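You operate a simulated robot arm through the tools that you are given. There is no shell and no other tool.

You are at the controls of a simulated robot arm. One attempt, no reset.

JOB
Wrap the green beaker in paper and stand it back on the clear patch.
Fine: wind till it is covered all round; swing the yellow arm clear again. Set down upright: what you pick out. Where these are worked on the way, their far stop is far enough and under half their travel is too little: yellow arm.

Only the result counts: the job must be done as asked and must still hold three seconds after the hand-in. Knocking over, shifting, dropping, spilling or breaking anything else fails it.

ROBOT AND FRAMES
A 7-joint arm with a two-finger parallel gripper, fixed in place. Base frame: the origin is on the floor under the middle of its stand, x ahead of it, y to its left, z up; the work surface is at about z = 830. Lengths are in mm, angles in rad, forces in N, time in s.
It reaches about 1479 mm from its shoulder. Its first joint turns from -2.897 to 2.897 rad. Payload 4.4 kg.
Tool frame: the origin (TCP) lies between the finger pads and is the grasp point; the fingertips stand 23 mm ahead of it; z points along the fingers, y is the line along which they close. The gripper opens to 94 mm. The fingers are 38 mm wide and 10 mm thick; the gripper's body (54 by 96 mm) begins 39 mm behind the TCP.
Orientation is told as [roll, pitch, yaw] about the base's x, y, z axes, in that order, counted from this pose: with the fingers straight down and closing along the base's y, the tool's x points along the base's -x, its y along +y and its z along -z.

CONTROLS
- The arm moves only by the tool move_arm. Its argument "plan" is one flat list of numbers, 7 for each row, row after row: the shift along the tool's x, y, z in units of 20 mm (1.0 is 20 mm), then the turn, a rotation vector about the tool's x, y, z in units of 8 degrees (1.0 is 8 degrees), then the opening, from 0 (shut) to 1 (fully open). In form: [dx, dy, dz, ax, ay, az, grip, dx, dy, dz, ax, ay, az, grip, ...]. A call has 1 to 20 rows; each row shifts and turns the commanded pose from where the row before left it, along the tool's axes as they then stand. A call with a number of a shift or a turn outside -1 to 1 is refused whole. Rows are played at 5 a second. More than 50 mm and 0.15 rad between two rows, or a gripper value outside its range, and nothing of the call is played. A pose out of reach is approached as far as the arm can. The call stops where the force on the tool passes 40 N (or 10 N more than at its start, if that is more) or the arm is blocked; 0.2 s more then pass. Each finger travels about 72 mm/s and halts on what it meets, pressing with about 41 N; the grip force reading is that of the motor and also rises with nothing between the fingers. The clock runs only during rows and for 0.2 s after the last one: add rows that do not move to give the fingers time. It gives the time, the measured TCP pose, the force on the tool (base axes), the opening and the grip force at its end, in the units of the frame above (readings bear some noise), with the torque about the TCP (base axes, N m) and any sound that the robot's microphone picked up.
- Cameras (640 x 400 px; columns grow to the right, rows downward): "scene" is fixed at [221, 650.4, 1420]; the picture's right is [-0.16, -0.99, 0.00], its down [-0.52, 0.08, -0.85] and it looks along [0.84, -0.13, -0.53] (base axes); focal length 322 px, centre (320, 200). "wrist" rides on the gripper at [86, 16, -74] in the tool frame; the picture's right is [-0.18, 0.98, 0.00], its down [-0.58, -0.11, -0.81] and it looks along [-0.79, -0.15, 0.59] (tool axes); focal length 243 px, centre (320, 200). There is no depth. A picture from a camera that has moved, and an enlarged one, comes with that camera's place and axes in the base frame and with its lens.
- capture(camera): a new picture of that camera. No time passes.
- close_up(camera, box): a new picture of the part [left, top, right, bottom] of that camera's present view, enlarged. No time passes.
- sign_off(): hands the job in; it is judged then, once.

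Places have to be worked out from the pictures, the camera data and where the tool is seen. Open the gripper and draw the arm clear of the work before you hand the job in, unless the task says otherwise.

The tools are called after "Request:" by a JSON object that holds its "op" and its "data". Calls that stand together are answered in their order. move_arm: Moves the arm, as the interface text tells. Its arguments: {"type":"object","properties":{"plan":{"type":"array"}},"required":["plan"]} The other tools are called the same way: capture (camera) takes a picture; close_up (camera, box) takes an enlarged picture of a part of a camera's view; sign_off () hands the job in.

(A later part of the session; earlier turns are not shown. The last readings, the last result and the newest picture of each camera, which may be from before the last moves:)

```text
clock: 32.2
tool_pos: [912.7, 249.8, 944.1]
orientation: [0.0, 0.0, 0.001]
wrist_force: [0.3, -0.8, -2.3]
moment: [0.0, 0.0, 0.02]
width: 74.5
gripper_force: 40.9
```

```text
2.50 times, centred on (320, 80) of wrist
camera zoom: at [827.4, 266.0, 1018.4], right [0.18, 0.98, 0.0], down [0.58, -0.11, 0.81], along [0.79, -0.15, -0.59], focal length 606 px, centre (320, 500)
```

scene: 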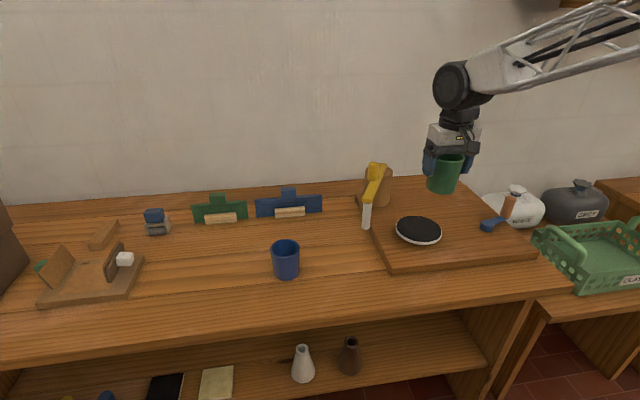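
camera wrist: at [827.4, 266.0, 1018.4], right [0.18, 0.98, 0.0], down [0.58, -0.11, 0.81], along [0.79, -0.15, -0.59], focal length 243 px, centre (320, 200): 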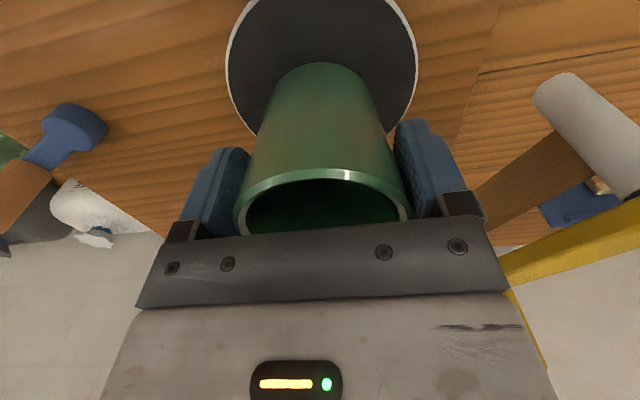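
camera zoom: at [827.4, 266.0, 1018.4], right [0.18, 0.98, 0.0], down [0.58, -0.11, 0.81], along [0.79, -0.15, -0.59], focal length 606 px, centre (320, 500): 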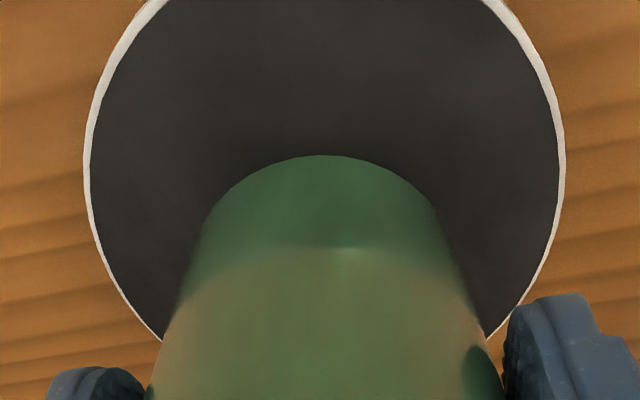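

The estimates agree within a few mm except for the unknown disc height, so I lower gently in small steps until first contact to find it.

Request:
{"op": "move_arm", "data": {"plan": [0, 0, 0.2, 0, 0, 0, 0, 0, 0, 0.2, 0, 0, 0, 0, 0, 0, 0.2, 0, 0, 0, 0, 0, 0, 0.15, 0, 0, 0, 0, 0, 0, 0, 0, 0, 0, 0]}}

Request:
{"op": "close_up", "data": {"camera": "scene", "box": [390, 195, 460, 245]}}

Request:
{"op": "close_up", "data": {"camera": "wrist", "box": [210, 0, 430, 160]}}

```text
clock: 33.4
tool_pos: [913.3, 249.0, 931.3]
orientation: [0.0, 0.0, 0.0]
wrist_force: [-0.3, -0.4, -2.4]
moment: [0.02, 0.03, -0.01]
width: 74.8
gripper_force: 40.9
```

```text
8.00 times, centred on (425, 220) of scene
camera zoom: at [221.0, 650.4, 1420.0], right [-0.16, -0.99, 0.0], down [-0.52, 0.08, -0.85], along [0.84, -0.13, -0.53], focal length 2579 px, centre (-520, 40)
```

zoom: 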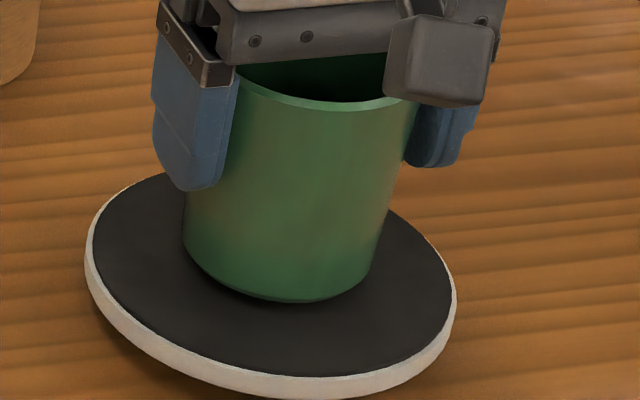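

```text
2.50 times, centred on (320, 80) of wrist
camera zoom: at [827.1, 266.0, 1003.8], right [0.18, 0.98, 0.0], down [0.58, -0.11, 0.81], along [0.79, -0.15, -0.59], focal length 606 px, centre (320, 500)
```

zoom: 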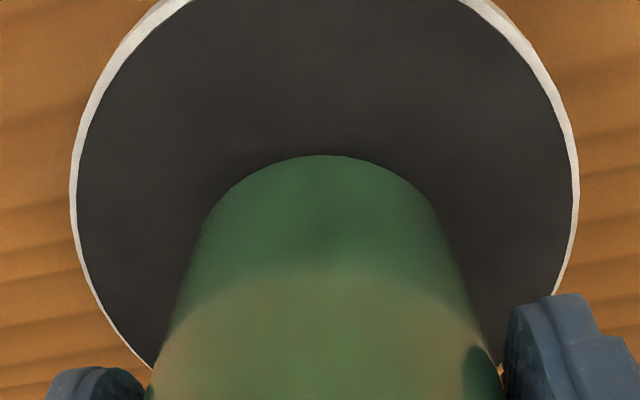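

Beaker base is about 8–11 mm above the disc. I continue lowering slowly until the force shows contact.

Request:
{"op": "move_arm", "data": {"plan": [0, 0, 0.15, 0, 0, 0, 0, 0, 0, 0.1, 0, 0, 0, 0, 0, 0, 0.05, 0, 0, 0, 0, 0, 0, 0, 0, 0, 0, 0]}}

Request:
{"op": "close_up", "data": {"camera": "scene", "box": [390, 195, 460, 245]}}

```text
clock: 34.4
tool_pos: [913.3, 249.9, 925.0]
orientation: [-0.001, -0.001, 0.0]
wrist_force: [-0.7, 0.3, -2.6]
moment: [-0.01, 0.01, 0.03]
width: 74.9
gripper_force: 41.1
```

```text
8.00 times, centred on (425, 220) of scene
camera zoom: at [221.0, 650.4, 1420.0], right [-0.16, -0.99, 0.0], down [-0.52, 0.08, -0.85], along [0.84, -0.13, -0.53], focal length 2579 px, centre (-520, 40)
```

zoom: 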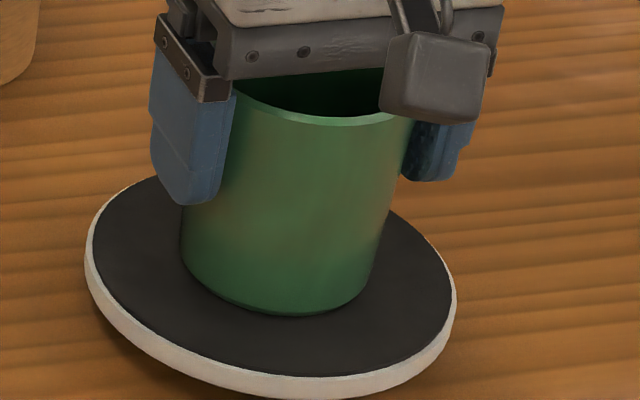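

No contact yet at TCP z 925. I go on in 1 mm steps.

Request:
{"op": "move_arm", "data": {"plan": [0, 0, 0.05, 0, 0, 0, 0, 0, 0, 0.05, 0, 0, 0, 0, 0, 0, 0.05, 0, 0, 0, 0, 0, 0, 0, 0, 0, 0, 0]}}

Request:
{"op": "close_up", "data": {"camera": "scene", "box": [390, 195, 460, 245]}}

```text
clock: 35.4
tool_pos: [913.1, 250.1, 923.2]
orientation: [-0.001, -0.002, 0.001]
wrist_force: [-4.9, -3.5, 25.7]
moment: [0.02, 0.19, -0.06]
width: 74.7
gripper_force: 40.9
```

```text
8.00 times, centred on (425, 220) of scene
camera zoom: at [221.0, 650.4, 1420.0], right [-0.16, -0.99, 0.0], down [-0.52, 0.08, -0.85], along [0.84, -0.13, -0.53], focal length 2579 px, centre (-520, 40)
```

zoom: 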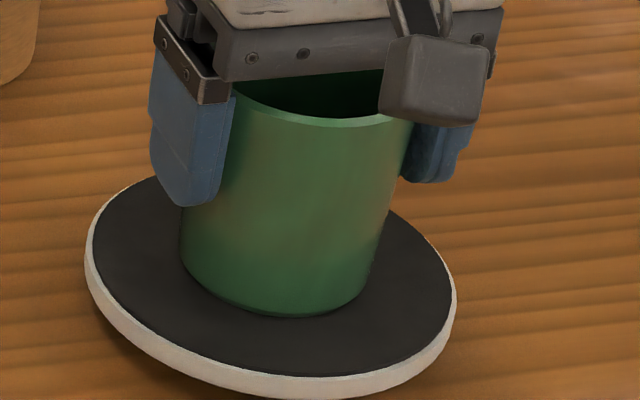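

Contact at TCP z ≈ 923 (disc top ≈ 860), with the beaker within ~2–3 mm of concentric by both cameras. I relieve the pressure and open the fingers.

Request:
{"op": "move_arm", "data": {"plan": [0, 0, -0.06, 0, 0, 0, 0, 0, 0, 0, 0, 0, 0, 0.85, 0, 0, 0, 0, 0, 0, 1, 0, 0, 0, 0, 0, 0, 1, 0, 0, 0, 0, 0, 0, 1]}}

Request:
{"op": "capture", "data": {"camera": "wrist"}}

Request:
{"op": "close_up", "data": {"camera": "scene", "box": [390, 195, 460, 245]}}

```text
clock: 36.6
tool_pos: [914.0, 250.7, 921.3]
orientation: [0.0, 0.001, 0.0]
wrist_force: [-0.1, -0.5, 0.4]
moment: [-0.01, 0.02, 0.02]
width: 94.2
gripper_force: 0.0
```

```text
taken
camera wrist: at [827.0, 266.0, 996.3], right [0.18, 0.98, 0.0], down [0.58, -0.11, 0.81], along [0.79, -0.15, -0.59], focal length 243 px, centre (320, 200)
```

wrist: 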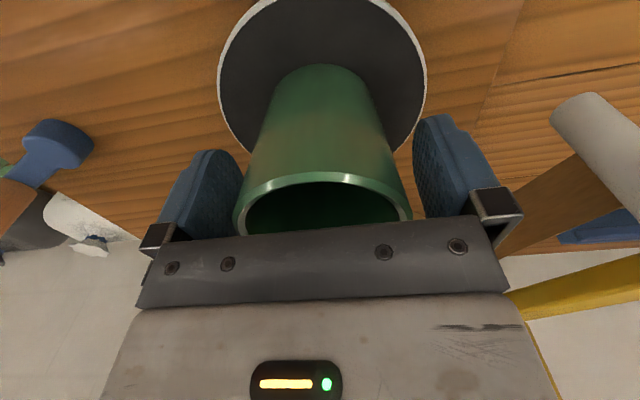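

```text
8.00 times, centred on (425, 220) of scene
camera zoom: at [221.0, 650.4, 1420.0], right [-0.16, -0.99, 0.0], down [-0.52, 0.08, -0.85], along [0.84, -0.13, -0.53], focal length 2579 px, centre (-520, 40)
```

zoom: 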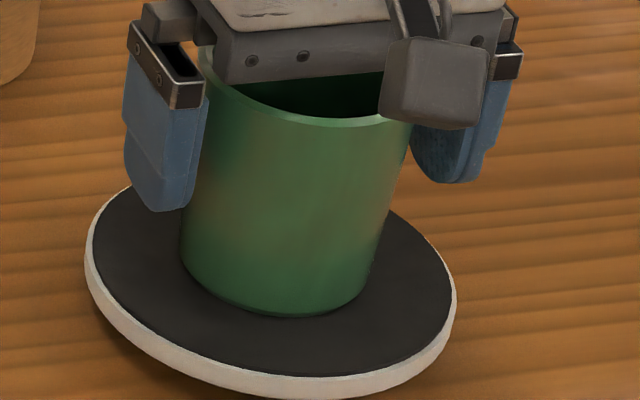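

Released and standing. I lift the gripper straight up and inspect how centred the beaker is on the disc.

Request:
{"op": "move_arm", "data": {"plan": [0, 0, -0.5, 0, 0, 0, 1, 0, 0, -1, 0, 0, 0, 1, 0, 0, -1, 0, 0, 0, 1, 0, 0, -1, 0, 0, 0, 1, 0, 0, -1, 0, 0, 0, 1, 0, 0, -1, 0, 0, 0, 1, 0, 0, -1, 0, 0, 0, 1, 0, 0, -1, 0, 0, 0, 1, 0, 0, -1, 0, 0, 0, 1, 1, 0, 0, 0, 0, 0, 1, 1, 0, 0, 0, 0, 0, 1, 1, 0, 0, 0, 0, 0, 1, 0, 0, 0, 0, 0, 0, 1]}}

Request:
{"op": "capture", "data": {"camera": "wrist"}}

Request:
{"op": "close_up", "data": {"camera": "wrist", "box": [230, 10, 410, 130]}}

Request:
{"op": "capture", "data": {"camera": "scene"}}

Request:
{"op": "close_up", "data": {"camera": "scene", "box": [340, 150, 480, 260]}}

```text
clock: 39.4
tool_pos: [853.2, 250.0, 1092.4]
orientation: [-0.001, 0.0, -0.001]
wrist_force: [-0.5, 0.1, -0.1]
moment: [-0.03, 0.0, -0.04]
width: 94.1
gripper_force: 0.1
```

```text
taken
camera wrist: at [767.6, 266.2, 1166.7], right [0.18, 0.98, 0.0], down [0.58, -0.11, 0.81], along [0.79, -0.15, -0.59], focal length 243 px, centre (320, 200)
```

wrist: 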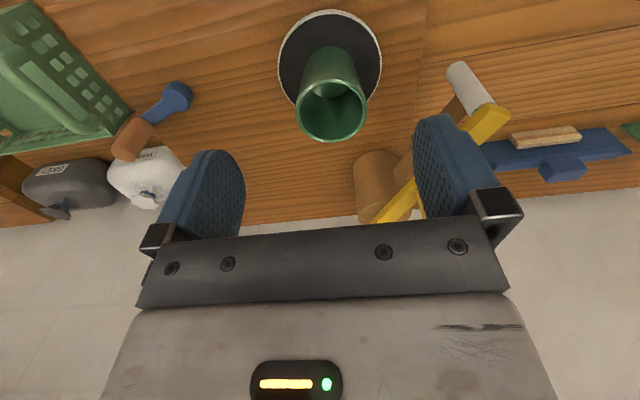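

```text
3.33 times, centred on (320, 70) of wrist
camera zoom: at [767.6, 266.2, 1166.7], right [0.18, 0.98, 0.0], down [0.58, -0.11, 0.81], along [0.79, -0.15, -0.59], focal length 809 px, centre (320, 633)
```

zoom: 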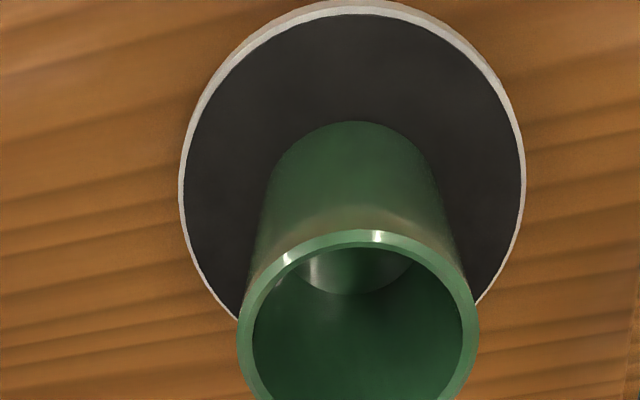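

```text
taken
```

scene: 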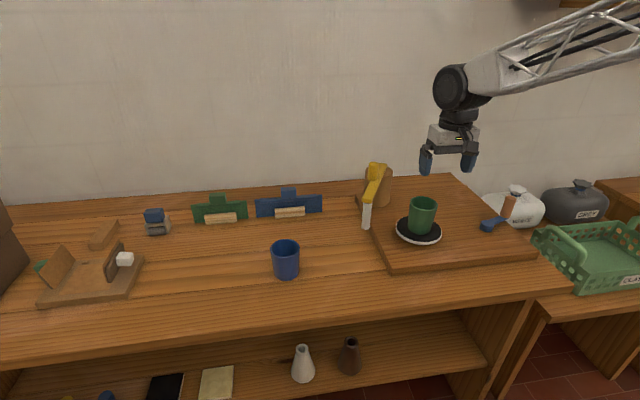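

```text
3.64 times, centred on (410, 205) of scene
camera zoom: at [221.0, 650.4, 1420.0], right [-0.16, -0.99, 0.0], down [-0.52, 0.08, -0.85], along [0.84, -0.13, -0.53], focal length 1172 px, centre (-7, 182)
```

zoom: 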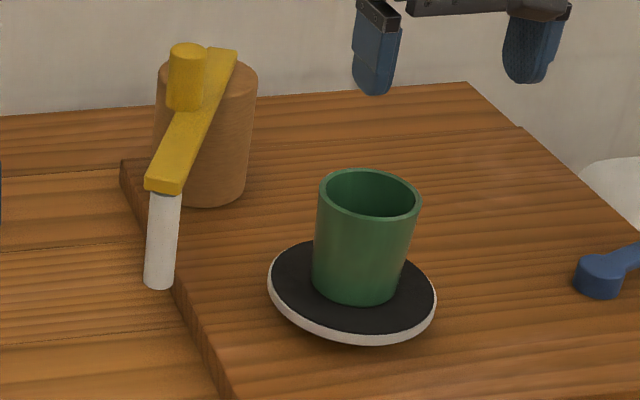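

The beaker stands essentially concentric (offset ≤2 mm). Next is the yellow arm: I move the gripper back of it to get a good wrist view of its knob (estimated (1040, 356), top z ≈ 1012).

Request:
{"op": "move_arm", "data": {"plan": [-0.75, 0.85, 0, 0, 0, 0, 1, -0.75, 0.85, 0, 0, 0, 0, 1, -0.75, 0.85, 0, 0, 0, 0, 1, -0.75, 0.85, 0, 0, 0, 0, 1, -0.75, 0.85, 0, 0, 0, 0, 1, -0.75, 0.85, 0, 0, 0, 0, 1, 0, 0, 0, 0, 0, 0, 1]}}

Request:
{"op": "capture", "data": {"camera": "wrist"}}

Request:
{"op": "close_up", "data": {"camera": "wrist", "box": [230, 60, 430, 240]}}

Request:
{"op": "close_up", "data": {"camera": "scene", "box": [355, 155, 405, 195]}}

```text
clock: 41.0
tool_pos: [942.9, 352.5, 1092.7]
orientation: [0.0, 0.0, -0.001]
wrist_force: [0.0, 0.1, -0.1]
moment: [-0.04, -0.02, -0.01]
width: 94.1
gripper_force: 0.0
```

```text
taken
camera wrist: at [856.9, 367.8, 1167.0], right [0.18, 0.98, 0.0], down [0.58, -0.11, 0.81], along [0.79, -0.15, -0.59], focal length 243 px, centre (320, 200)
```

wrist: 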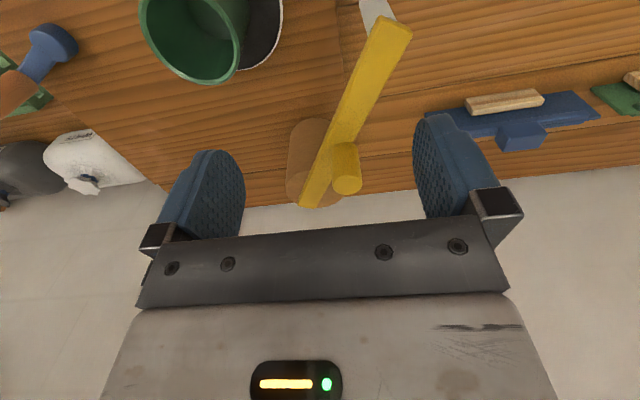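

```text
2.22 times, centred on (330, 150) of wrist
camera zoom: at [856.9, 367.8, 1167.0], right [0.18, 0.98, 0.0], down [0.58, -0.11, 0.81], along [0.79, -0.15, -0.59], focal length 539 px, centre (298, 311)
```

zoom: 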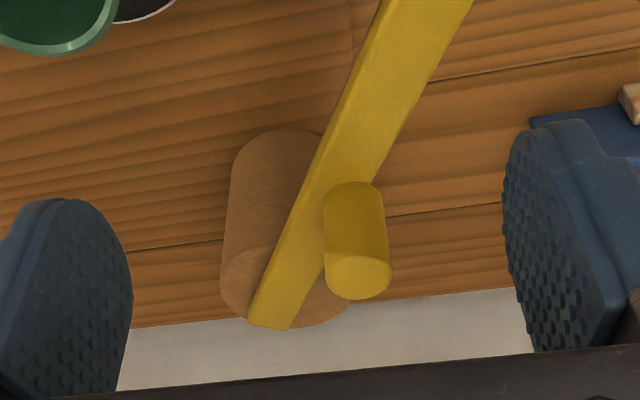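

```text
10.00 times, centred on (380, 175) of scene
camera zoom: at [221.0, 650.4, 1420.0], right [-0.16, -0.99, 0.0], down [-0.52, 0.08, -0.85], along [0.84, -0.13, -0.53], focal length 3224 px, centre (-280, 450)
```

zoom: 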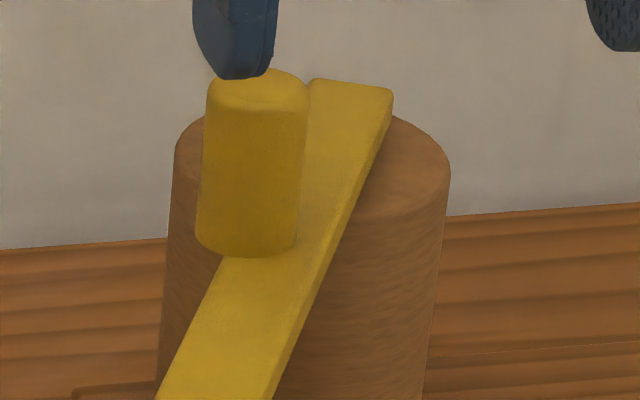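

Knob triangulates to (1042.5, 360.4), top z ≈ 1013, diameter ≈ 30 mm; the pivot is at about (1120, 312). I move above the knob and yaw the tool so the fingers close across the bar (tangentially).

Request:
{"op": "move_arm", "data": {"plan": [-0.996, 0.079, 0, 0, 0, 0, 1, -0.996, 0.079, 0, 0, 0, 0, 1, -0.996, 0.079, 0, 0, 0, 0, 1, -0.996, 0.079, 0, 0, 0, 0, 1, -0.996, 0.079, 0, 0, 0, 0, 1, 0, 0, 0, 0, 0, 1, 1, 0, 0, 0, 0, 0, 1, 1, 0, 0, 0, 0, 0, 1, 1, 0, 0, 0, 0, 0, 1, 1, 0, 0, 0, 0, 0, 0, 1]}}

Request:
{"op": "capture", "data": {"camera": "wrist"}}

Request:
{"op": "capture", "data": {"camera": "scene"}}

```text
clock: 43.2
tool_pos: [1043.4, 361.3, 1093.2]
orientation: [0.0, 0.001, -0.56]
wrist_force: [0.3, 0.0, -0.1]
moment: [0.0, 0.0, -0.01]
width: 94.0
gripper_force: 0.2
```

```text
taken
camera wrist: at [978.3, 419.0, 1166.6], right [0.68, 0.74, 0.0], down [0.43, -0.4, 0.81], along [0.59, -0.55, -0.59], focal length 243 px, centre (320, 200)
```

wrist: 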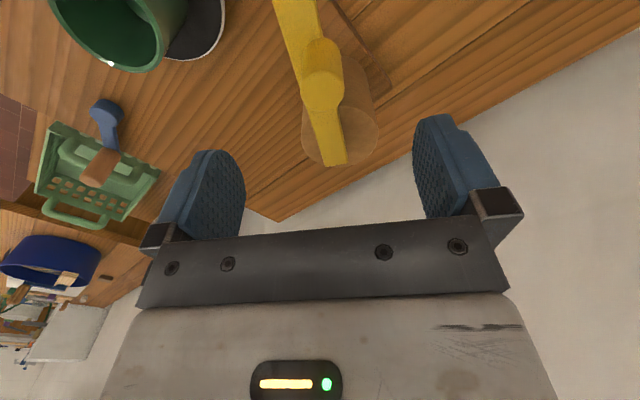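

```text
taken
```

scene: 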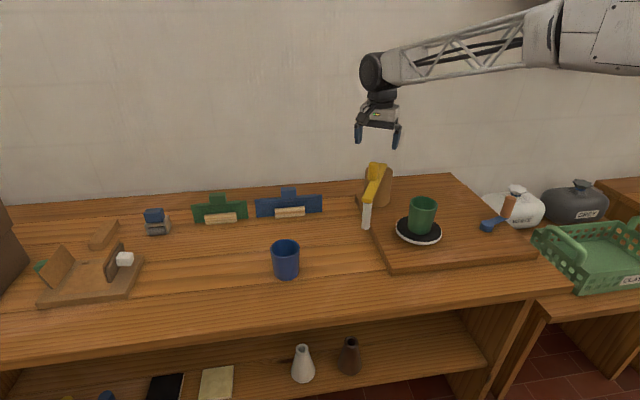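

The knob lies on the tool axis column as expected; I zoom to confirm.

Request:
{"op": "close_up", "data": {"camera": "wrist", "box": [250, 10, 400, 180]}}

Request:
{"op": "close_up", "data": {"camera": "scene", "box": [340, 110, 420, 200]}}

```text
2.35 times, centred on (325, 95) of wrist
camera zoom: at [978.3, 419.0, 1166.6], right [0.68, 0.74, 0.0], down [0.43, -0.4, 0.81], along [0.59, -0.55, -0.59], focal length 571 px, centre (308, 447)
```

zoom: 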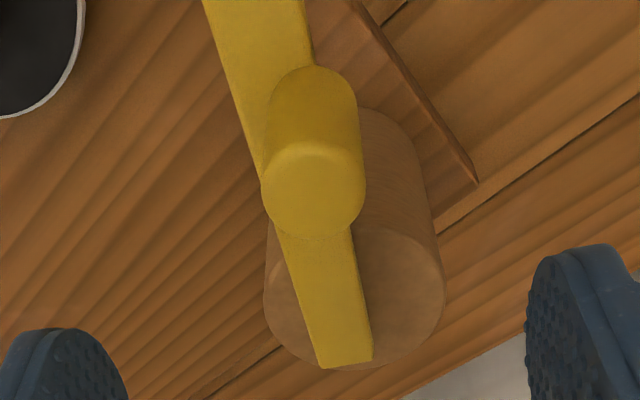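

```text
4.44 times, centred on (380, 155) of scene
camera zoom: at [221.0, 650.4, 1420.0], right [-0.16, -0.99, 0.0], down [-0.52, 0.08, -0.85], along [0.84, -0.13, -0.53], focal length 1433 px, centre (53, 400)
```

zoom: 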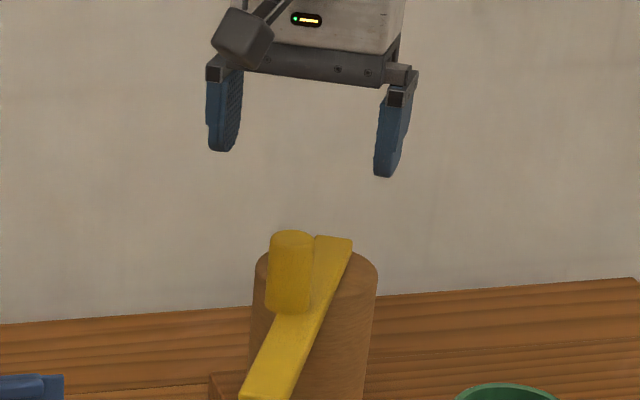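

Aligned within ~1.5 mm. I descend to TCP z ≈ 993 around the knob and close on it.

Request:
{"op": "move_arm", "data": {"plan": [0, 0, 0.8, 0, 0, 0, 1, 0, 0, 0.8, 0, 0, 0, 1, 0, 0, 0.8, 0, 0, 0, 1, 0, 0, 0.8, 0, 0, 0, 1, 0, 0, 0.8, 0, 0, 0, 1, 0, 0, 0.6, 0, 0, 0, 1, 0, 0, 0.3, 0, 0, 0, 1, 0, 0, 0, 0, 0, 0, 1, 0, 0, 0, 0, 0, 0, 0.5, 0, 0, 0, 0, 0, 0, 0.35, 0, 0, 0, 0, 0, 0, 0.3, 0, 0, 0, 0, 0, 0, 0, 0, 0, 0, 0, 0, 0, 0, 0, 0, 0, 0, 0, 0, 0]}}

Request:
{"op": "capture", "data": {"camera": "wrist"}}

Request:
{"op": "close_up", "data": {"camera": "scene", "box": [340, 140, 460, 250]}}

```text
clock: 46.2
tool_pos: [1042.5, 360.7, 994.2]
orientation: [0.0, 0.001, -0.558]
wrist_force: [-0.8, 0.7, 0.0]
moment: [-0.32, 0.29, -0.02]
width: 29.5
gripper_force: 45.0
```

```text
taken
camera wrist: at [978.3, 419.6, 1068.3], right [0.68, 0.74, 0.0], down [0.44, -0.4, 0.81], along [0.59, -0.55, -0.59], focal length 243 px, centre (320, 200)
```

wrist: 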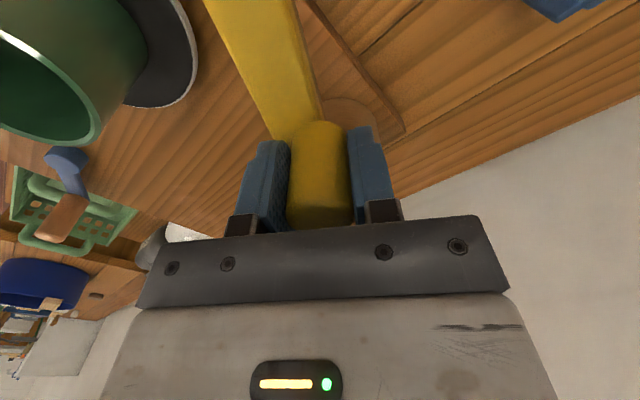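

```text
3.64 times, centred on (400, 195) of scene
camera zoom: at [221.0, 650.4, 1420.0], right [-0.16, -0.99, 0.0], down [-0.52, 0.08, -0.85], along [0.84, -0.13, -0.53], focal length 1172 px, centre (29, 218)
```

zoom: 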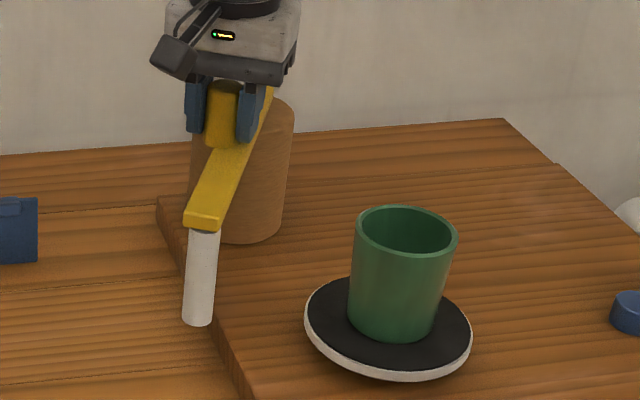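

Knob held (29.5 mm). I swing the arm in an arc about the pivot (1120, 312), 4° per row with the tool yaw following, first 20°.

Request:
{"op": "move_arm", "data": {"plan": [-0.011, -0.319, 0, 0, 0, -0.5, 0, -0.011, -0.319, 0, 0, 0, -0.5, 0, -0.011, -0.319, 0, 0, 0, -0.5, 0, -0.011, -0.319, 0, 0, 0, -0.5, 0, -0.011, -0.319, 0, 0, 0, -0.5, 0, 0, 0, 0, 0, 0, 0, 0]}}

Request:
{"op": "close_up", "data": {"camera": "scene", "box": [340, 140, 460, 250]}}

Request:
{"op": "capture", "data": {"camera": "wrist"}}

```text
clock: 47.6
tool_pos: [1030.1, 330.2, 994.2]
orientation: [-0.001, 0.0, -0.21]
wrist_force: [9.0, -4.6, -7.0]
moment: [0.7, -0.57, -0.16]
width: 29.6
gripper_force: 45.1
```

```text
3.64 times, centred on (400, 195) of scene
camera zoom: at [221.0, 650.4, 1420.0], right [-0.16, -0.99, 0.0], down [-0.52, 0.08, -0.85], along [0.84, -0.13, -0.53], focal length 1172 px, centre (29, 218)
```

zoom: 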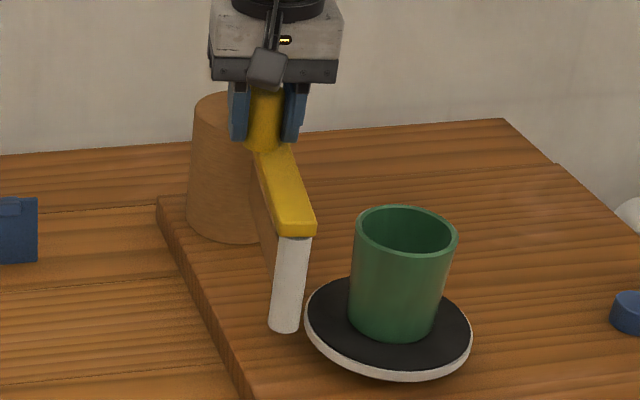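

```text
taken
camera wrist: at [950.1, 363.5, 1068.4], right [0.38, 0.92, 0.0], down [0.55, -0.23, 0.81], along [0.74, -0.31, -0.59], focal length 243 px, centre (320, 200)
```

wrist: 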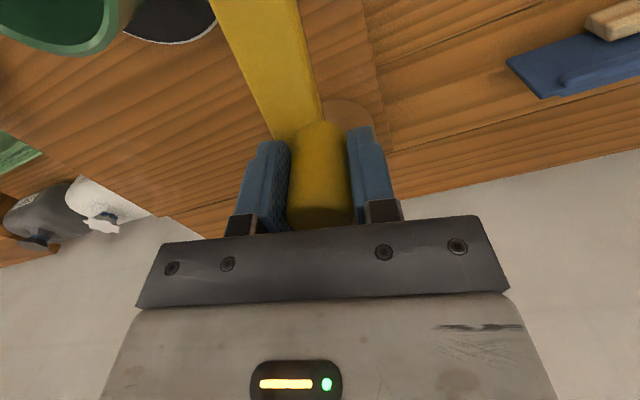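

Swing is working (≈20° so far, roll closing on the beaker, small forces). I continue in smaller steps, watching the gap.

Request:
{"op": "move_arm", "data": {"plan": [-0.06, -0.319, 0, 0, 0, -0.5, 0, -0.04, -0.24, 0, 0, 0, -0.375, 0, 0, 0, 0, 0, 0, 0, 0]}}

Request:
{"op": "close_up", "data": {"camera": "scene", "box": [370, 150, 460, 250]}}

Request:
{"op": "close_up", "data": {"camera": "wrist", "box": [0, 0, 340, 130]}}

```text
clock: 48.4
tool_pos: [1029.7, 319.5, 994.6]
orientation: [-0.001, 0.001, -0.086]
wrist_force: [-32.5, 1.6, -6.0]
moment: [0.79, 0.03, -0.04]
width: 29.9
gripper_force: 44.7
```

```text
4.00 times, centred on (415, 200) of scene
camera zoom: at [221.0, 650.4, 1420.0], right [-0.16, -0.99, 0.0], down [-0.52, 0.08, -0.85], along [0.84, -0.13, -0.53], focal length 1290 px, centre (-60, 200)
```

zoom: 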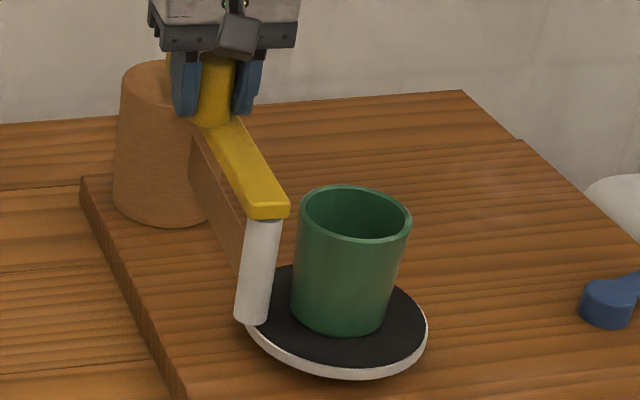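

```text
1.88 times, centred on (170, 65) of wrist
camera zoom: at [945.7, 342.7, 1068.5], right [0.27, 0.96, 0.0], down [0.57, -0.16, 0.81], along [0.78, -0.22, -0.59], focal length 457 px, centre (602, 454)
```

zoom: 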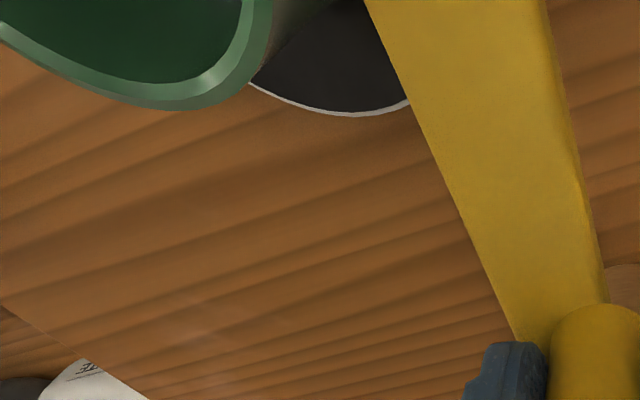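

A radial pull of ~32 N built up from my over-correction, so I ease back 1.5 mm radially and continue 2° at a time; the roll is still ~12 mm from the beaker.

Request:
{"op": "move_arm", "data": {"plan": [0.075, 0, 0, 0, 0, 0, 0, 0, 0, 0, 0, 0, 0, 0, -0.003, -0.16, 0, 0, 0, -0.25, 0, 0, 0, 0, 0, 0, 0, 0]}}

Request:
{"op": "close_up", "data": {"camera": "scene", "box": [370, 150, 460, 250]}}

```text
clock: 49.4
tool_pos: [1029.7, 315.2, 995.0]
orientation: [0.002, -0.004, -0.053]
wrist_force: [27.8, -2.6, -12.4]
moment: [-0.55, -0.15, -0.04]
width: 29.8
gripper_force: 45.1
```

```text
4.00 times, centred on (415, 200) of scene
camera zoom: at [221.0, 650.4, 1420.0], right [-0.16, -0.99, 0.0], down [-0.52, 0.08, -0.85], along [0.84, -0.13, -0.53], focal length 1290 px, centre (-60, 200)
```

zoom: 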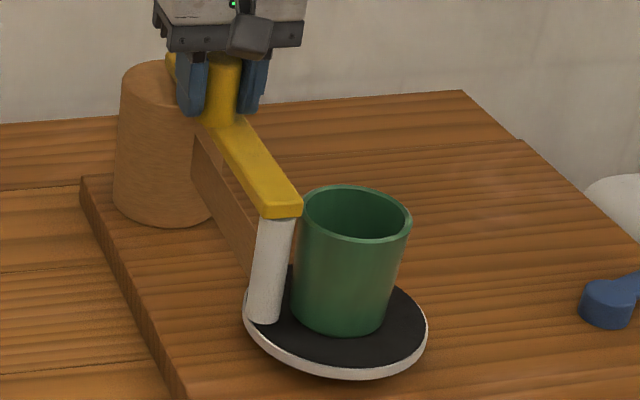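

The radial stiffness is high, so I loosen the fingers slightly (≈34 mm opening) to cage the knob rather than clamp it, letting only the tangential push act, and then look.

Request:
{"op": "move_arm", "data": {"plan": [0, 0, 0, 0, 0, 0, 0.37, 0, 0, 0, 0, 0, 0, 0.37, 0, 0, 0, 0, 0, 0, 0.37]}}

Request:
{"op": "close_up", "data": {"camera": "wrist", "box": [60, 0, 420, 230]}}

Request:
{"op": "close_up", "data": {"camera": "scene", "box": [390, 180, 460, 250]}}

```text
clock: 50.2
tool_pos: [1029.1, 316.7, 996.2]
orientation: [-0.001, 0.001, -0.053]
wrist_force: [-0.4, -0.6, -0.4]
moment: [-0.02, 0.06, 0.0]
width: 35.1
gripper_force: 0.8
```

```text
1.74 times, centred on (240, 115) of wrist
camera zoom: at [943.8, 336.2, 1068.8], right [0.24, 0.97, 0.0], down [0.57, -0.14, 0.81], along [0.78, -0.19, -0.59], focal length 422 px, centre (459, 348)
```

zoom: 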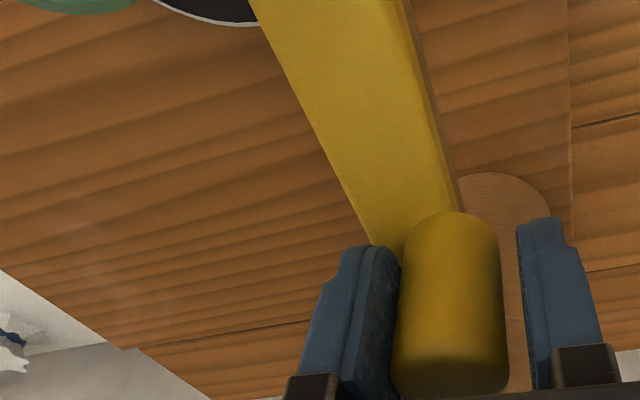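

```text
5.71 times, centred on (425, 215) of scene
camera zoom: at [221.0, 650.4, 1420.0], right [-0.16, -0.99, 0.0], down [-0.52, 0.08, -0.85], along [0.84, -0.13, -0.53], focal length 1842 px, centre (-280, 114)
```

zoom: 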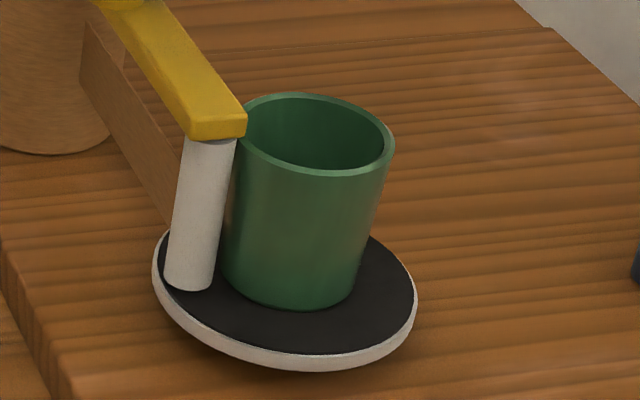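

Knob is loosely caged; roll still ~4 mm from touching. I push on in −y in 2 mm rows with the far finger.

Request:
{"op": "move_arm", "data": {"plan": [0, -0.1, 0, 0, 0, 0, 0.37, 0, -0.1, 0, 0, 0, 0, 0.37, 0, -0.1, 0, 0, 0, 0, 0.37, 0, -0.1, 0, 0, 0, 0, 0.37, 0, 0, 0, 0, 0, 0, 0.37]}}

Request:
{"op": "close_up", "data": {"camera": "wrist", "box": [60, 0, 420, 230]}}

Request:
{"op": "close_up", "data": {"camera": "scene", "box": [390, 180, 460, 250]}}

```text
clock: 51.4
tool_pos: [1029.4, 308.2, 994.4]
orientation: [0.0, 0.0, -0.052]
wrist_force: [-1.9, 3.0, -0.7]
moment: [0.02, -0.04, 0.03]
width: 36.4
gripper_force: 1.9
```

```text
1.74 times, centred on (240, 115) of wrist
camera zoom: at [943.6, 328.6, 1068.5], right [0.23, 0.97, 0.0], down [0.57, -0.14, 0.81], along [0.78, -0.19, -0.59], focal length 422 px, centre (459, 348)
```

zoom: 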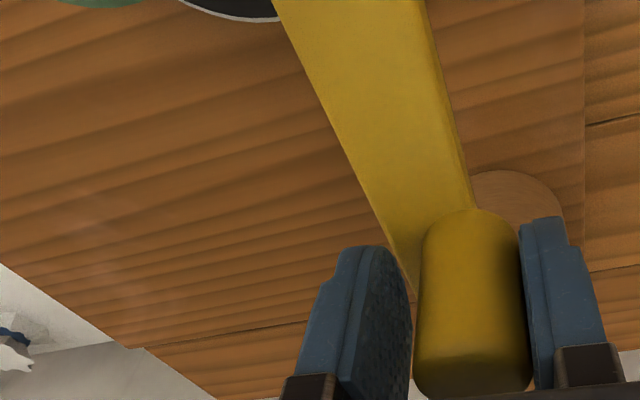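

```text
5.71 times, centred on (425, 215) of scene
camera zoom: at [221.0, 650.4, 1420.0], right [-0.16, -0.99, 0.0], down [-0.52, 0.08, -0.85], along [0.84, -0.13, -0.53], focal length 1842 px, centre (-280, 114)
```

zoom: 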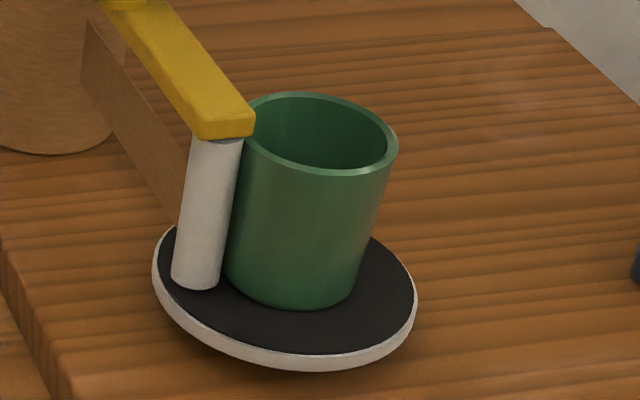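

The far finger now pushes the knob with ~3 N and the roll is touching the beaker. I nudge 1 mm at a time to see whether the stop is here.

Request:
{"op": "move_arm", "data": {"plan": [0, -0.05, 0, 0, 0, 0, 0.37, 0, 0, 0, 0, 0, 0, 0.37]}}

Request:
{"op": "close_up", "data": {"camera": "scene", "box": [390, 180, 460, 250]}}

```text
clock: 52.0
tool_pos: [1028.1, 307.1, 994.2]
orientation: [0.001, -0.001, -0.052]
wrist_force: [0.9, 2.8, -0.6]
moment: [0.01, -0.05, 0.02]
width: 36.0
gripper_force: 2.0
```

```text
5.71 times, centred on (425, 215) of scene
camera zoom: at [221.0, 650.4, 1420.0], right [-0.16, -0.99, 0.0], down [-0.52, 0.08, -0.85], along [0.84, -0.13, -0.53], focal length 1842 px, centre (-280, 114)
```

zoom: 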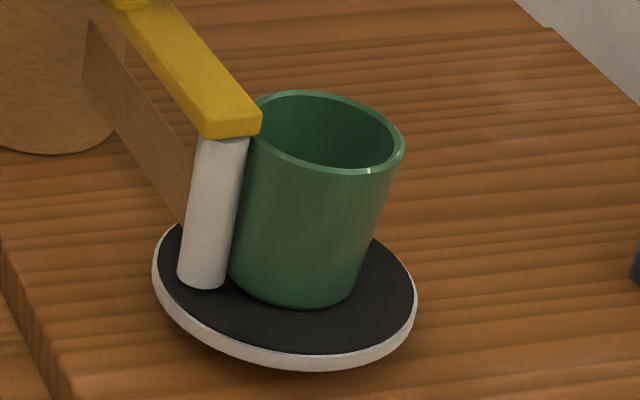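

The roll is in contact and starting to shift the beaker (~4 mm), so no further pushing. I open the fingers and rise clear of the knob.

Request:
{"op": "move_arm", "data": {"plan": [0, 0, 0, 0, 0, 0, 0.6, 0, 0, 0, 0, 0, 0, 1, 0, 0, 0, 0, 0, 0, 1, 0, 0, -0.5, 0, 0, 0, 1, 0, 0, -1, 0, 0, 0, 1, 0, 0, -1, 0, 0, 0, 1, 0, 0, -1, 0, 0, 0, 1, 0, 0, -1, 0, 0, 0, 1, 0, 0, -1, 0, 0, 0, 1, 0, 0, 0, 0, 0, 0, 1]}}

Request:
{"op": "capture", "data": {"camera": "wrist"}}

Request:
{"op": "close_up", "data": {"camera": "scene", "box": [360, 150, 480, 260]}}

```text
clock: 54.2
tool_pos: [1029.3, 306.0, 1105.2]
orientation: [-0.001, -0.001, -0.052]
wrist_force: [-0.2, 0.6, -1.0]
moment: [-0.01, 0.02, 0.01]
width: 93.8
gripper_force: 0.0
```

```text
taken
camera wrist: at [943.3, 327.6, 1179.1], right [0.24, 0.97, 0.0], down [0.57, -0.14, 0.81], along [0.78, -0.19, -0.59], focal length 243 px, centre (320, 200)
```

wrist: 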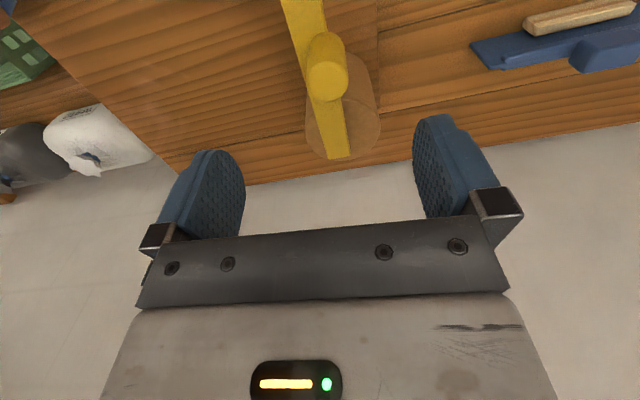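

```text
3.64 times, centred on (420, 205) of scene
camera zoom: at [221.0, 650.4, 1420.0], right [-0.16, -0.99, 0.0], down [-0.52, 0.08, -0.85], along [0.84, -0.13, -0.53], focal length 1172 px, centre (-44, 182)
```

zoom: 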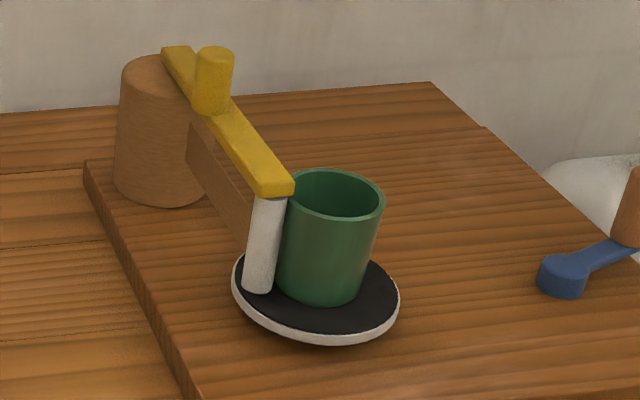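

Arm stays in place. Next the crank: I straighten the yaw and fly over to look at the orange handle, estimated at (943, −40).

Request:
{"op": "move_arm", "data": {"plan": [0, 0, 0, 0, 0, -0.375, 1, 0.442, -0.961, 0, 0, 0, 0, 1, 0.442, -0.961, 0, 0, 0, 0, 1, 0.442, -0.961, 0, 0, 0, 0, 1, 0.442, -0.961, 0, 0, 0, 0, 1, 0.442, -0.961, 0, 0, 0, 0, 1, 0.442, -0.961, 0, 0, 0, 0, 1, 0.442, -0.961, 0, 0, 0, 0, 1, 0.442, -0.961, 0, 0, 0, 0, 1, 0.442, -0.961, 0, 0, 0, 0, 1, 0.442, -0.961, 0, 0, 0, 0, 1, 0.442, -0.961, 0, 0, 0, 0, 1, 0.442, -0.961, 0, 0, 0, 0, 1, 0.442, -0.961, 0, 0, 0, 0, 1, 0.442, -0.961, 0, 0, 0, 0, 1, 0.442, -0.961, 0, 0, 0, 0, 1, 0.442, -0.961, 0, 0, 0, 0, 1, 0.442, -0.961, 0, 0, 0, 0, 1, 0.442, -0.961, 0, 0, 0, 0, 1]}}

Request:
{"op": "capture", "data": {"camera": "wrist"}}

Request:
{"op": "close_up", "data": {"camera": "wrist", "box": [240, 40, 420, 200]}}

Request:
{"op": "capture", "data": {"camera": "scene"}}

Request:
{"op": "close_up", "data": {"camera": "scene", "box": [470, 190, 530, 240]}}

```text
clock: 58.2
tool_pos: [869.2, -39.3, 1105.0]
orientation: [0.0, 0.0, 0.001]
wrist_force: [-0.6, -0.1, 0.1]
moment: [0.0, 0.01, 0.01]
width: 94.2
gripper_force: 0.0
```

```text
taken
camera wrist: at [782.8, -22.8, 1178.6], right [0.18, 0.98, 0.0], down [0.58, -0.11, 0.81], along [0.79, -0.15, -0.59], focal length 243 px, centre (320, 200)
```

wrist: 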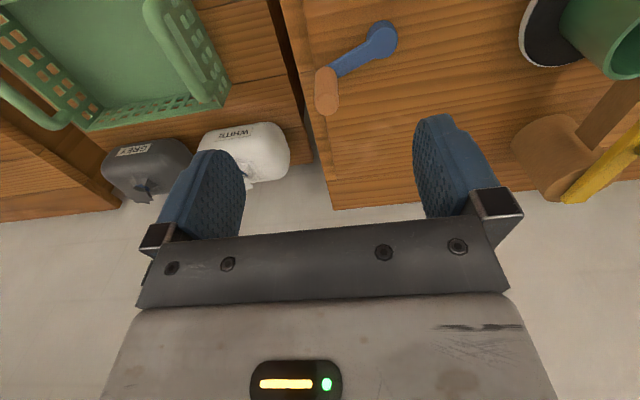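

```text
2.50 times, centred on (330, 120) of wrist
camera zoom: at [782.8, -22.8, 1178.6], right [0.18, 0.98, 0.0], down [0.58, -0.11, 0.81], along [0.79, -0.15, -0.59], focal length 606 px, centre (295, 400)
```

zoom: 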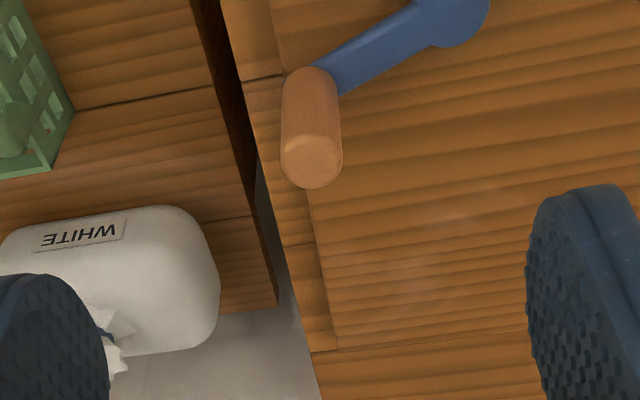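

```text
taken
```

scene: 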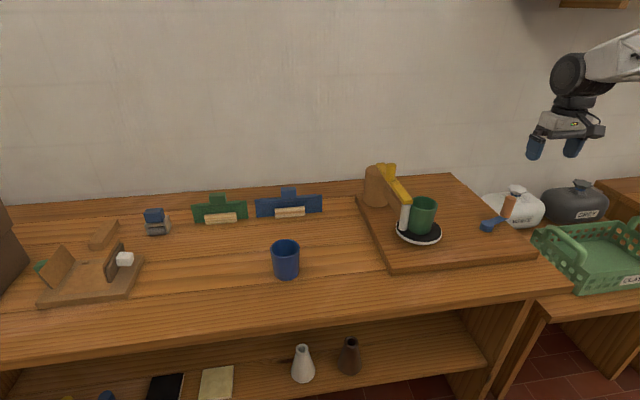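

```text
8.00 times, centred on (500, 215) of scene
camera zoom: at [221.0, 650.4, 1420.0], right [-0.16, -0.99, 0.0], down [-0.52, 0.08, -0.85], along [0.84, -0.13, -0.53], focal length 2579 px, centre (-1120, 80)
```

zoom: 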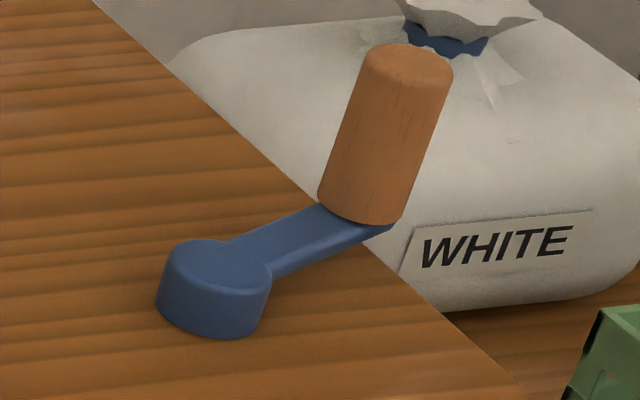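

I refine the hub location with another zoom from this viewpoint.

Request:
{"op": "close_up", "data": {"camera": "wrist", "box": [300, 0, 420, 120]}}

```text
3.33 times, centred on (360, 60) of wrist
camera zoom: at [782.8, -22.8, 1178.6], right [0.18, 0.98, 0.0], down [0.58, -0.11, 0.81], along [0.79, -0.15, -0.59], focal length 809 px, centre (187, 667)
```

zoom: 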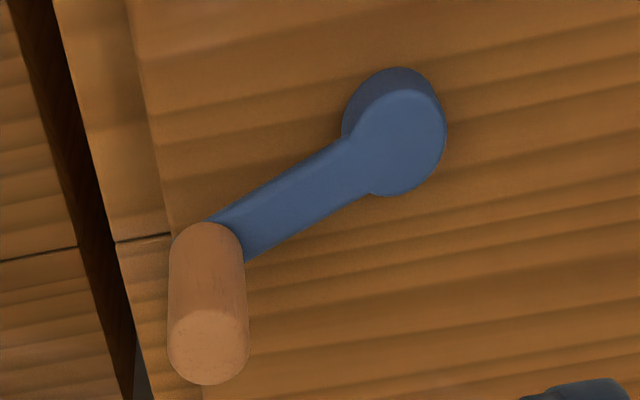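

Hub ≈ (919.5, 30), handle ≈ (946.5, −45), top z ≈ 918, so the crank radius is ≈ 80 mm at −70°. I move above the handle and yaw the tool to −70° so the fingers straddle it tangentially.

Request:
{"op": "move_arm", "data": {"plan": [-0.966, -0.071, 0, 0, 0, 0, 1, -0.966, -0.071, 0, 0, 0, 0, 1, -0.966, -0.071, 0, 0, 0, 0, 1, -0.966, -0.071, 0, 0, 0, 0, 1, 0, 0, 0, 0, 0, 1, 1, 0, 0, 0, 0, 0, 1, 1, 0, 0, 0, 0, 0, 1, 1, 0, 0, 0, 0, 0, 1, 1, 0, 0, 0, 0, 0, 1, 1, 0, 0, 0, 0, 0, 1, 1, 0, 0, 0, 0, 0, 1, 1, 0, 0, 0, 0, 0, 1, 1, 0, 0, 0, 0, 0, 0.75, 1, 0, 0, 0, 0, 0, 0, 1]}}

Request:
{"op": "capture", "data": {"camera": "wrist"}}

Request:
{"op": "close_up", "data": {"camera": "wrist", "box": [240, 0, 400, 120]}}

Request:
{"op": "capture", "data": {"camera": "scene"}}

```text
clock: 61.2
tool_pos: [947.7, -44.0, 1104.7]
orientation: [0.0, -0.001, -1.223]
wrist_force: [-0.5, 0.3, -0.3]
moment: [0.01, -0.02, 0.02]
width: 93.8
gripper_force: 0.0
```

```text
taken
camera wrist: at [933.3, 42.3, 1178.3], right [0.99, 0.16, 0.0], down [0.1, -0.58, 0.81], along [0.13, -0.8, -0.59], focal length 243 px, centre (320, 200)
```

wrist: 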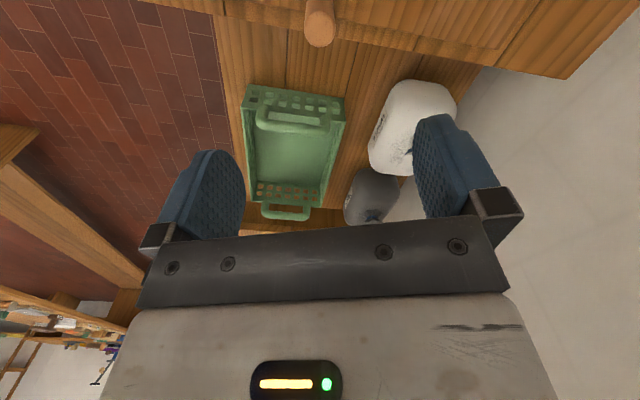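

```text
3.33 times, centred on (320, 60) of wrist
camera zoom: at [933.3, 42.3, 1178.3], right [0.99, 0.16, 0.0], down [0.1, -0.58, 0.81], along [0.13, -0.8, -0.59], focal length 809 px, centre (320, 667)
```

zoom: 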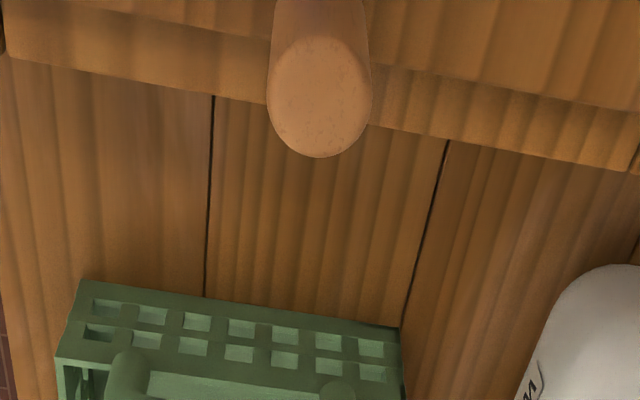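

```text
taken
```

scene: 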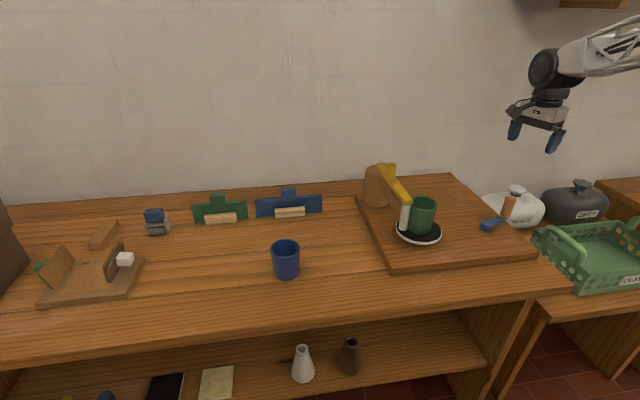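

The handle is right on the tool axis. I descend to TCP z ≈ 893 and close to a loose 36 mm cage around the handle.

Request:
{"op": "move_arm", "data": {"plan": [0, 0, 1, 0, 0, 0, 1, 0, 0, 1, 0, 0, 0, 1, 0, 0, 1, 0, 0, 0, 1, 0, 0, 1, 0, 0, 0, 1, 0, 0, 1, 0, 0, 0, 1, 0, 0, 1, 0, 0, 0, 1, 0, 0, 1, 0, 0, 0, 1, 0, 0, 1, 0, 0, 0, 1, 0, 0, 1, 0, 0, 0, 1, 0, 0, 0.8, 0, 0, 0, 1, 0, 0, 0.8, 0, 0, 0, 1, 0, 0, 0, 0, 0, 0, 1, 0, 0, 0, 0, 0, 0, 0.6, 0, 0, 0, 0, 0, 0, 0.37, 0, 0, 0, 0, 0, 0, 0.37]}}

Request:
{"op": "capture", "data": {"camera": "wrist"}}

Request:
{"op": "close_up", "data": {"camera": "scene", "box": [380, 150, 540, 260]}}

```text
clock: 64.4
tool_pos: [947.3, -44.6, 892.4]
orientation: [0.001, -0.001, -1.223]
wrist_force: [0.3, 0.8, 0.5]
moment: [0.01, 0.03, 0.03]
width: 34.8
gripper_force: 0.0
```

```text
taken
camera wrist: at [933.3, 41.7, 966.6], right [0.99, 0.16, 0.0], down [0.1, -0.58, 0.81], along [0.13, -0.8, -0.59], focal length 243 px, centre (320, 200)
```

wrist: 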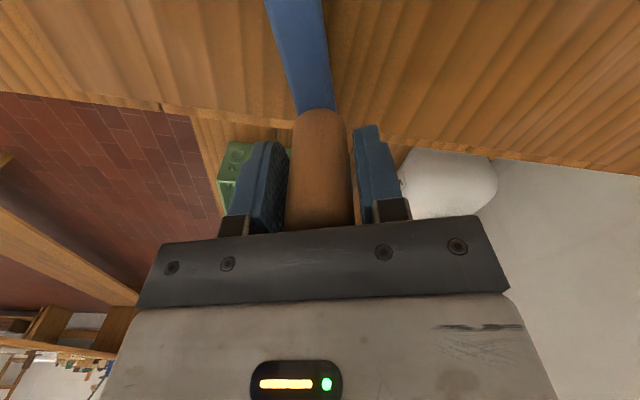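

```text
3.64 times, centred on (460, 205) of scene
camera zoom: at [221.0, 650.4, 1420.0], right [-0.16, -0.99, 0.0], down [-0.52, 0.08, -0.85], along [0.84, -0.13, -0.53], focal length 1172 px, centre (-189, 182)
```

zoom: 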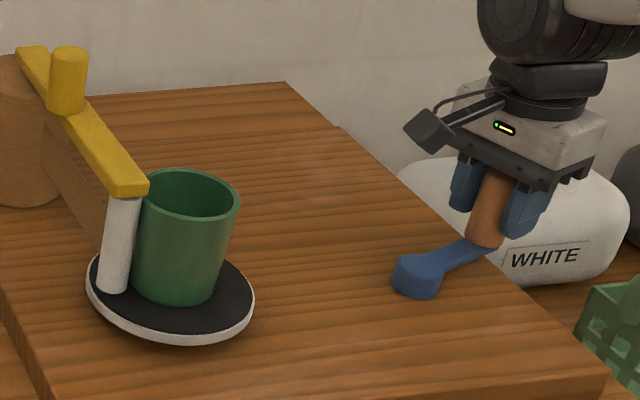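

Handle is caged with ~3 mm slack per side. I try cranking counter-clockwise by 24° first, with the yaw following, and check the forces.

Request:
{"op": "move_arm", "data": {"plan": [0.02, 0.277, 0, 0, 0, -0.5, 0.37, 0.02, 0.277, 0, 0, 0, -0.5, 0.37, 0.02, 0.277, 0, 0, 0, -0.5, 0.37, 0.02, 0.277, 0, 0, 0, -0.5, 0.37, 0.02, 0.277, 0, 0, 0, -0.5, 0.37, 0.02, 0.277, 0, 0, 0, -0.5, 0.37, 0, 0, 0, 0, 0, 0, 0.37]}}

Request:
{"op": "capture", "data": {"camera": "wrist"}}

Request:
{"op": "close_up", "data": {"camera": "scene", "box": [380, 150, 540, 260]}}

```text
clock: 66.0
tool_pos: [975.3, -25.1, 893.2]
orientation: [-0.002, 0.002, -0.802]
wrist_force: [-1.7, -0.8, 0.0]
moment: [0.02, -0.01, 0.0]
width: 35.3
gripper_force: 1.2
```

```text
taken
camera wrist: at [926.5, 47.9, 966.4], right [0.83, 0.55, 0.0], down [0.33, -0.49, 0.81], along [0.44, -0.67, -0.59], focal length 243 px, centre (320, 200)
```

wrist: 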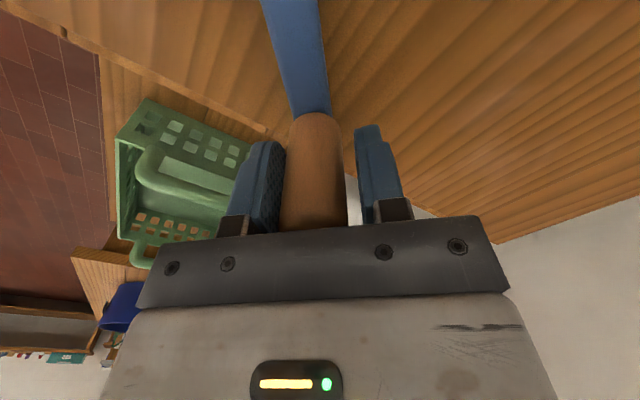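

```text
3.64 times, centred on (460, 205) of scene
camera zoom: at [221.0, 650.4, 1420.0], right [-0.16, -0.99, 0.0], down [-0.52, 0.08, -0.85], along [0.84, -0.13, -0.53], focal length 1172 px, centre (-189, 182)
```

zoom: 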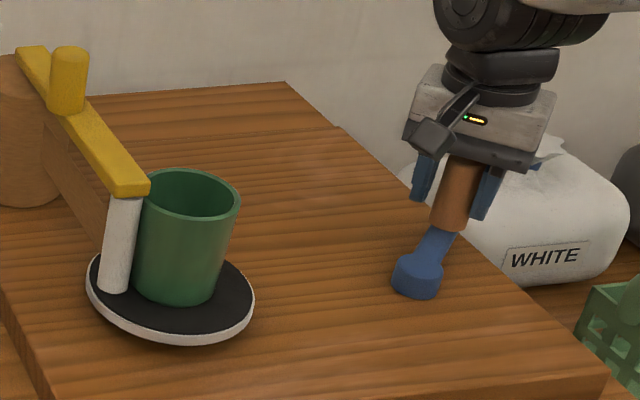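

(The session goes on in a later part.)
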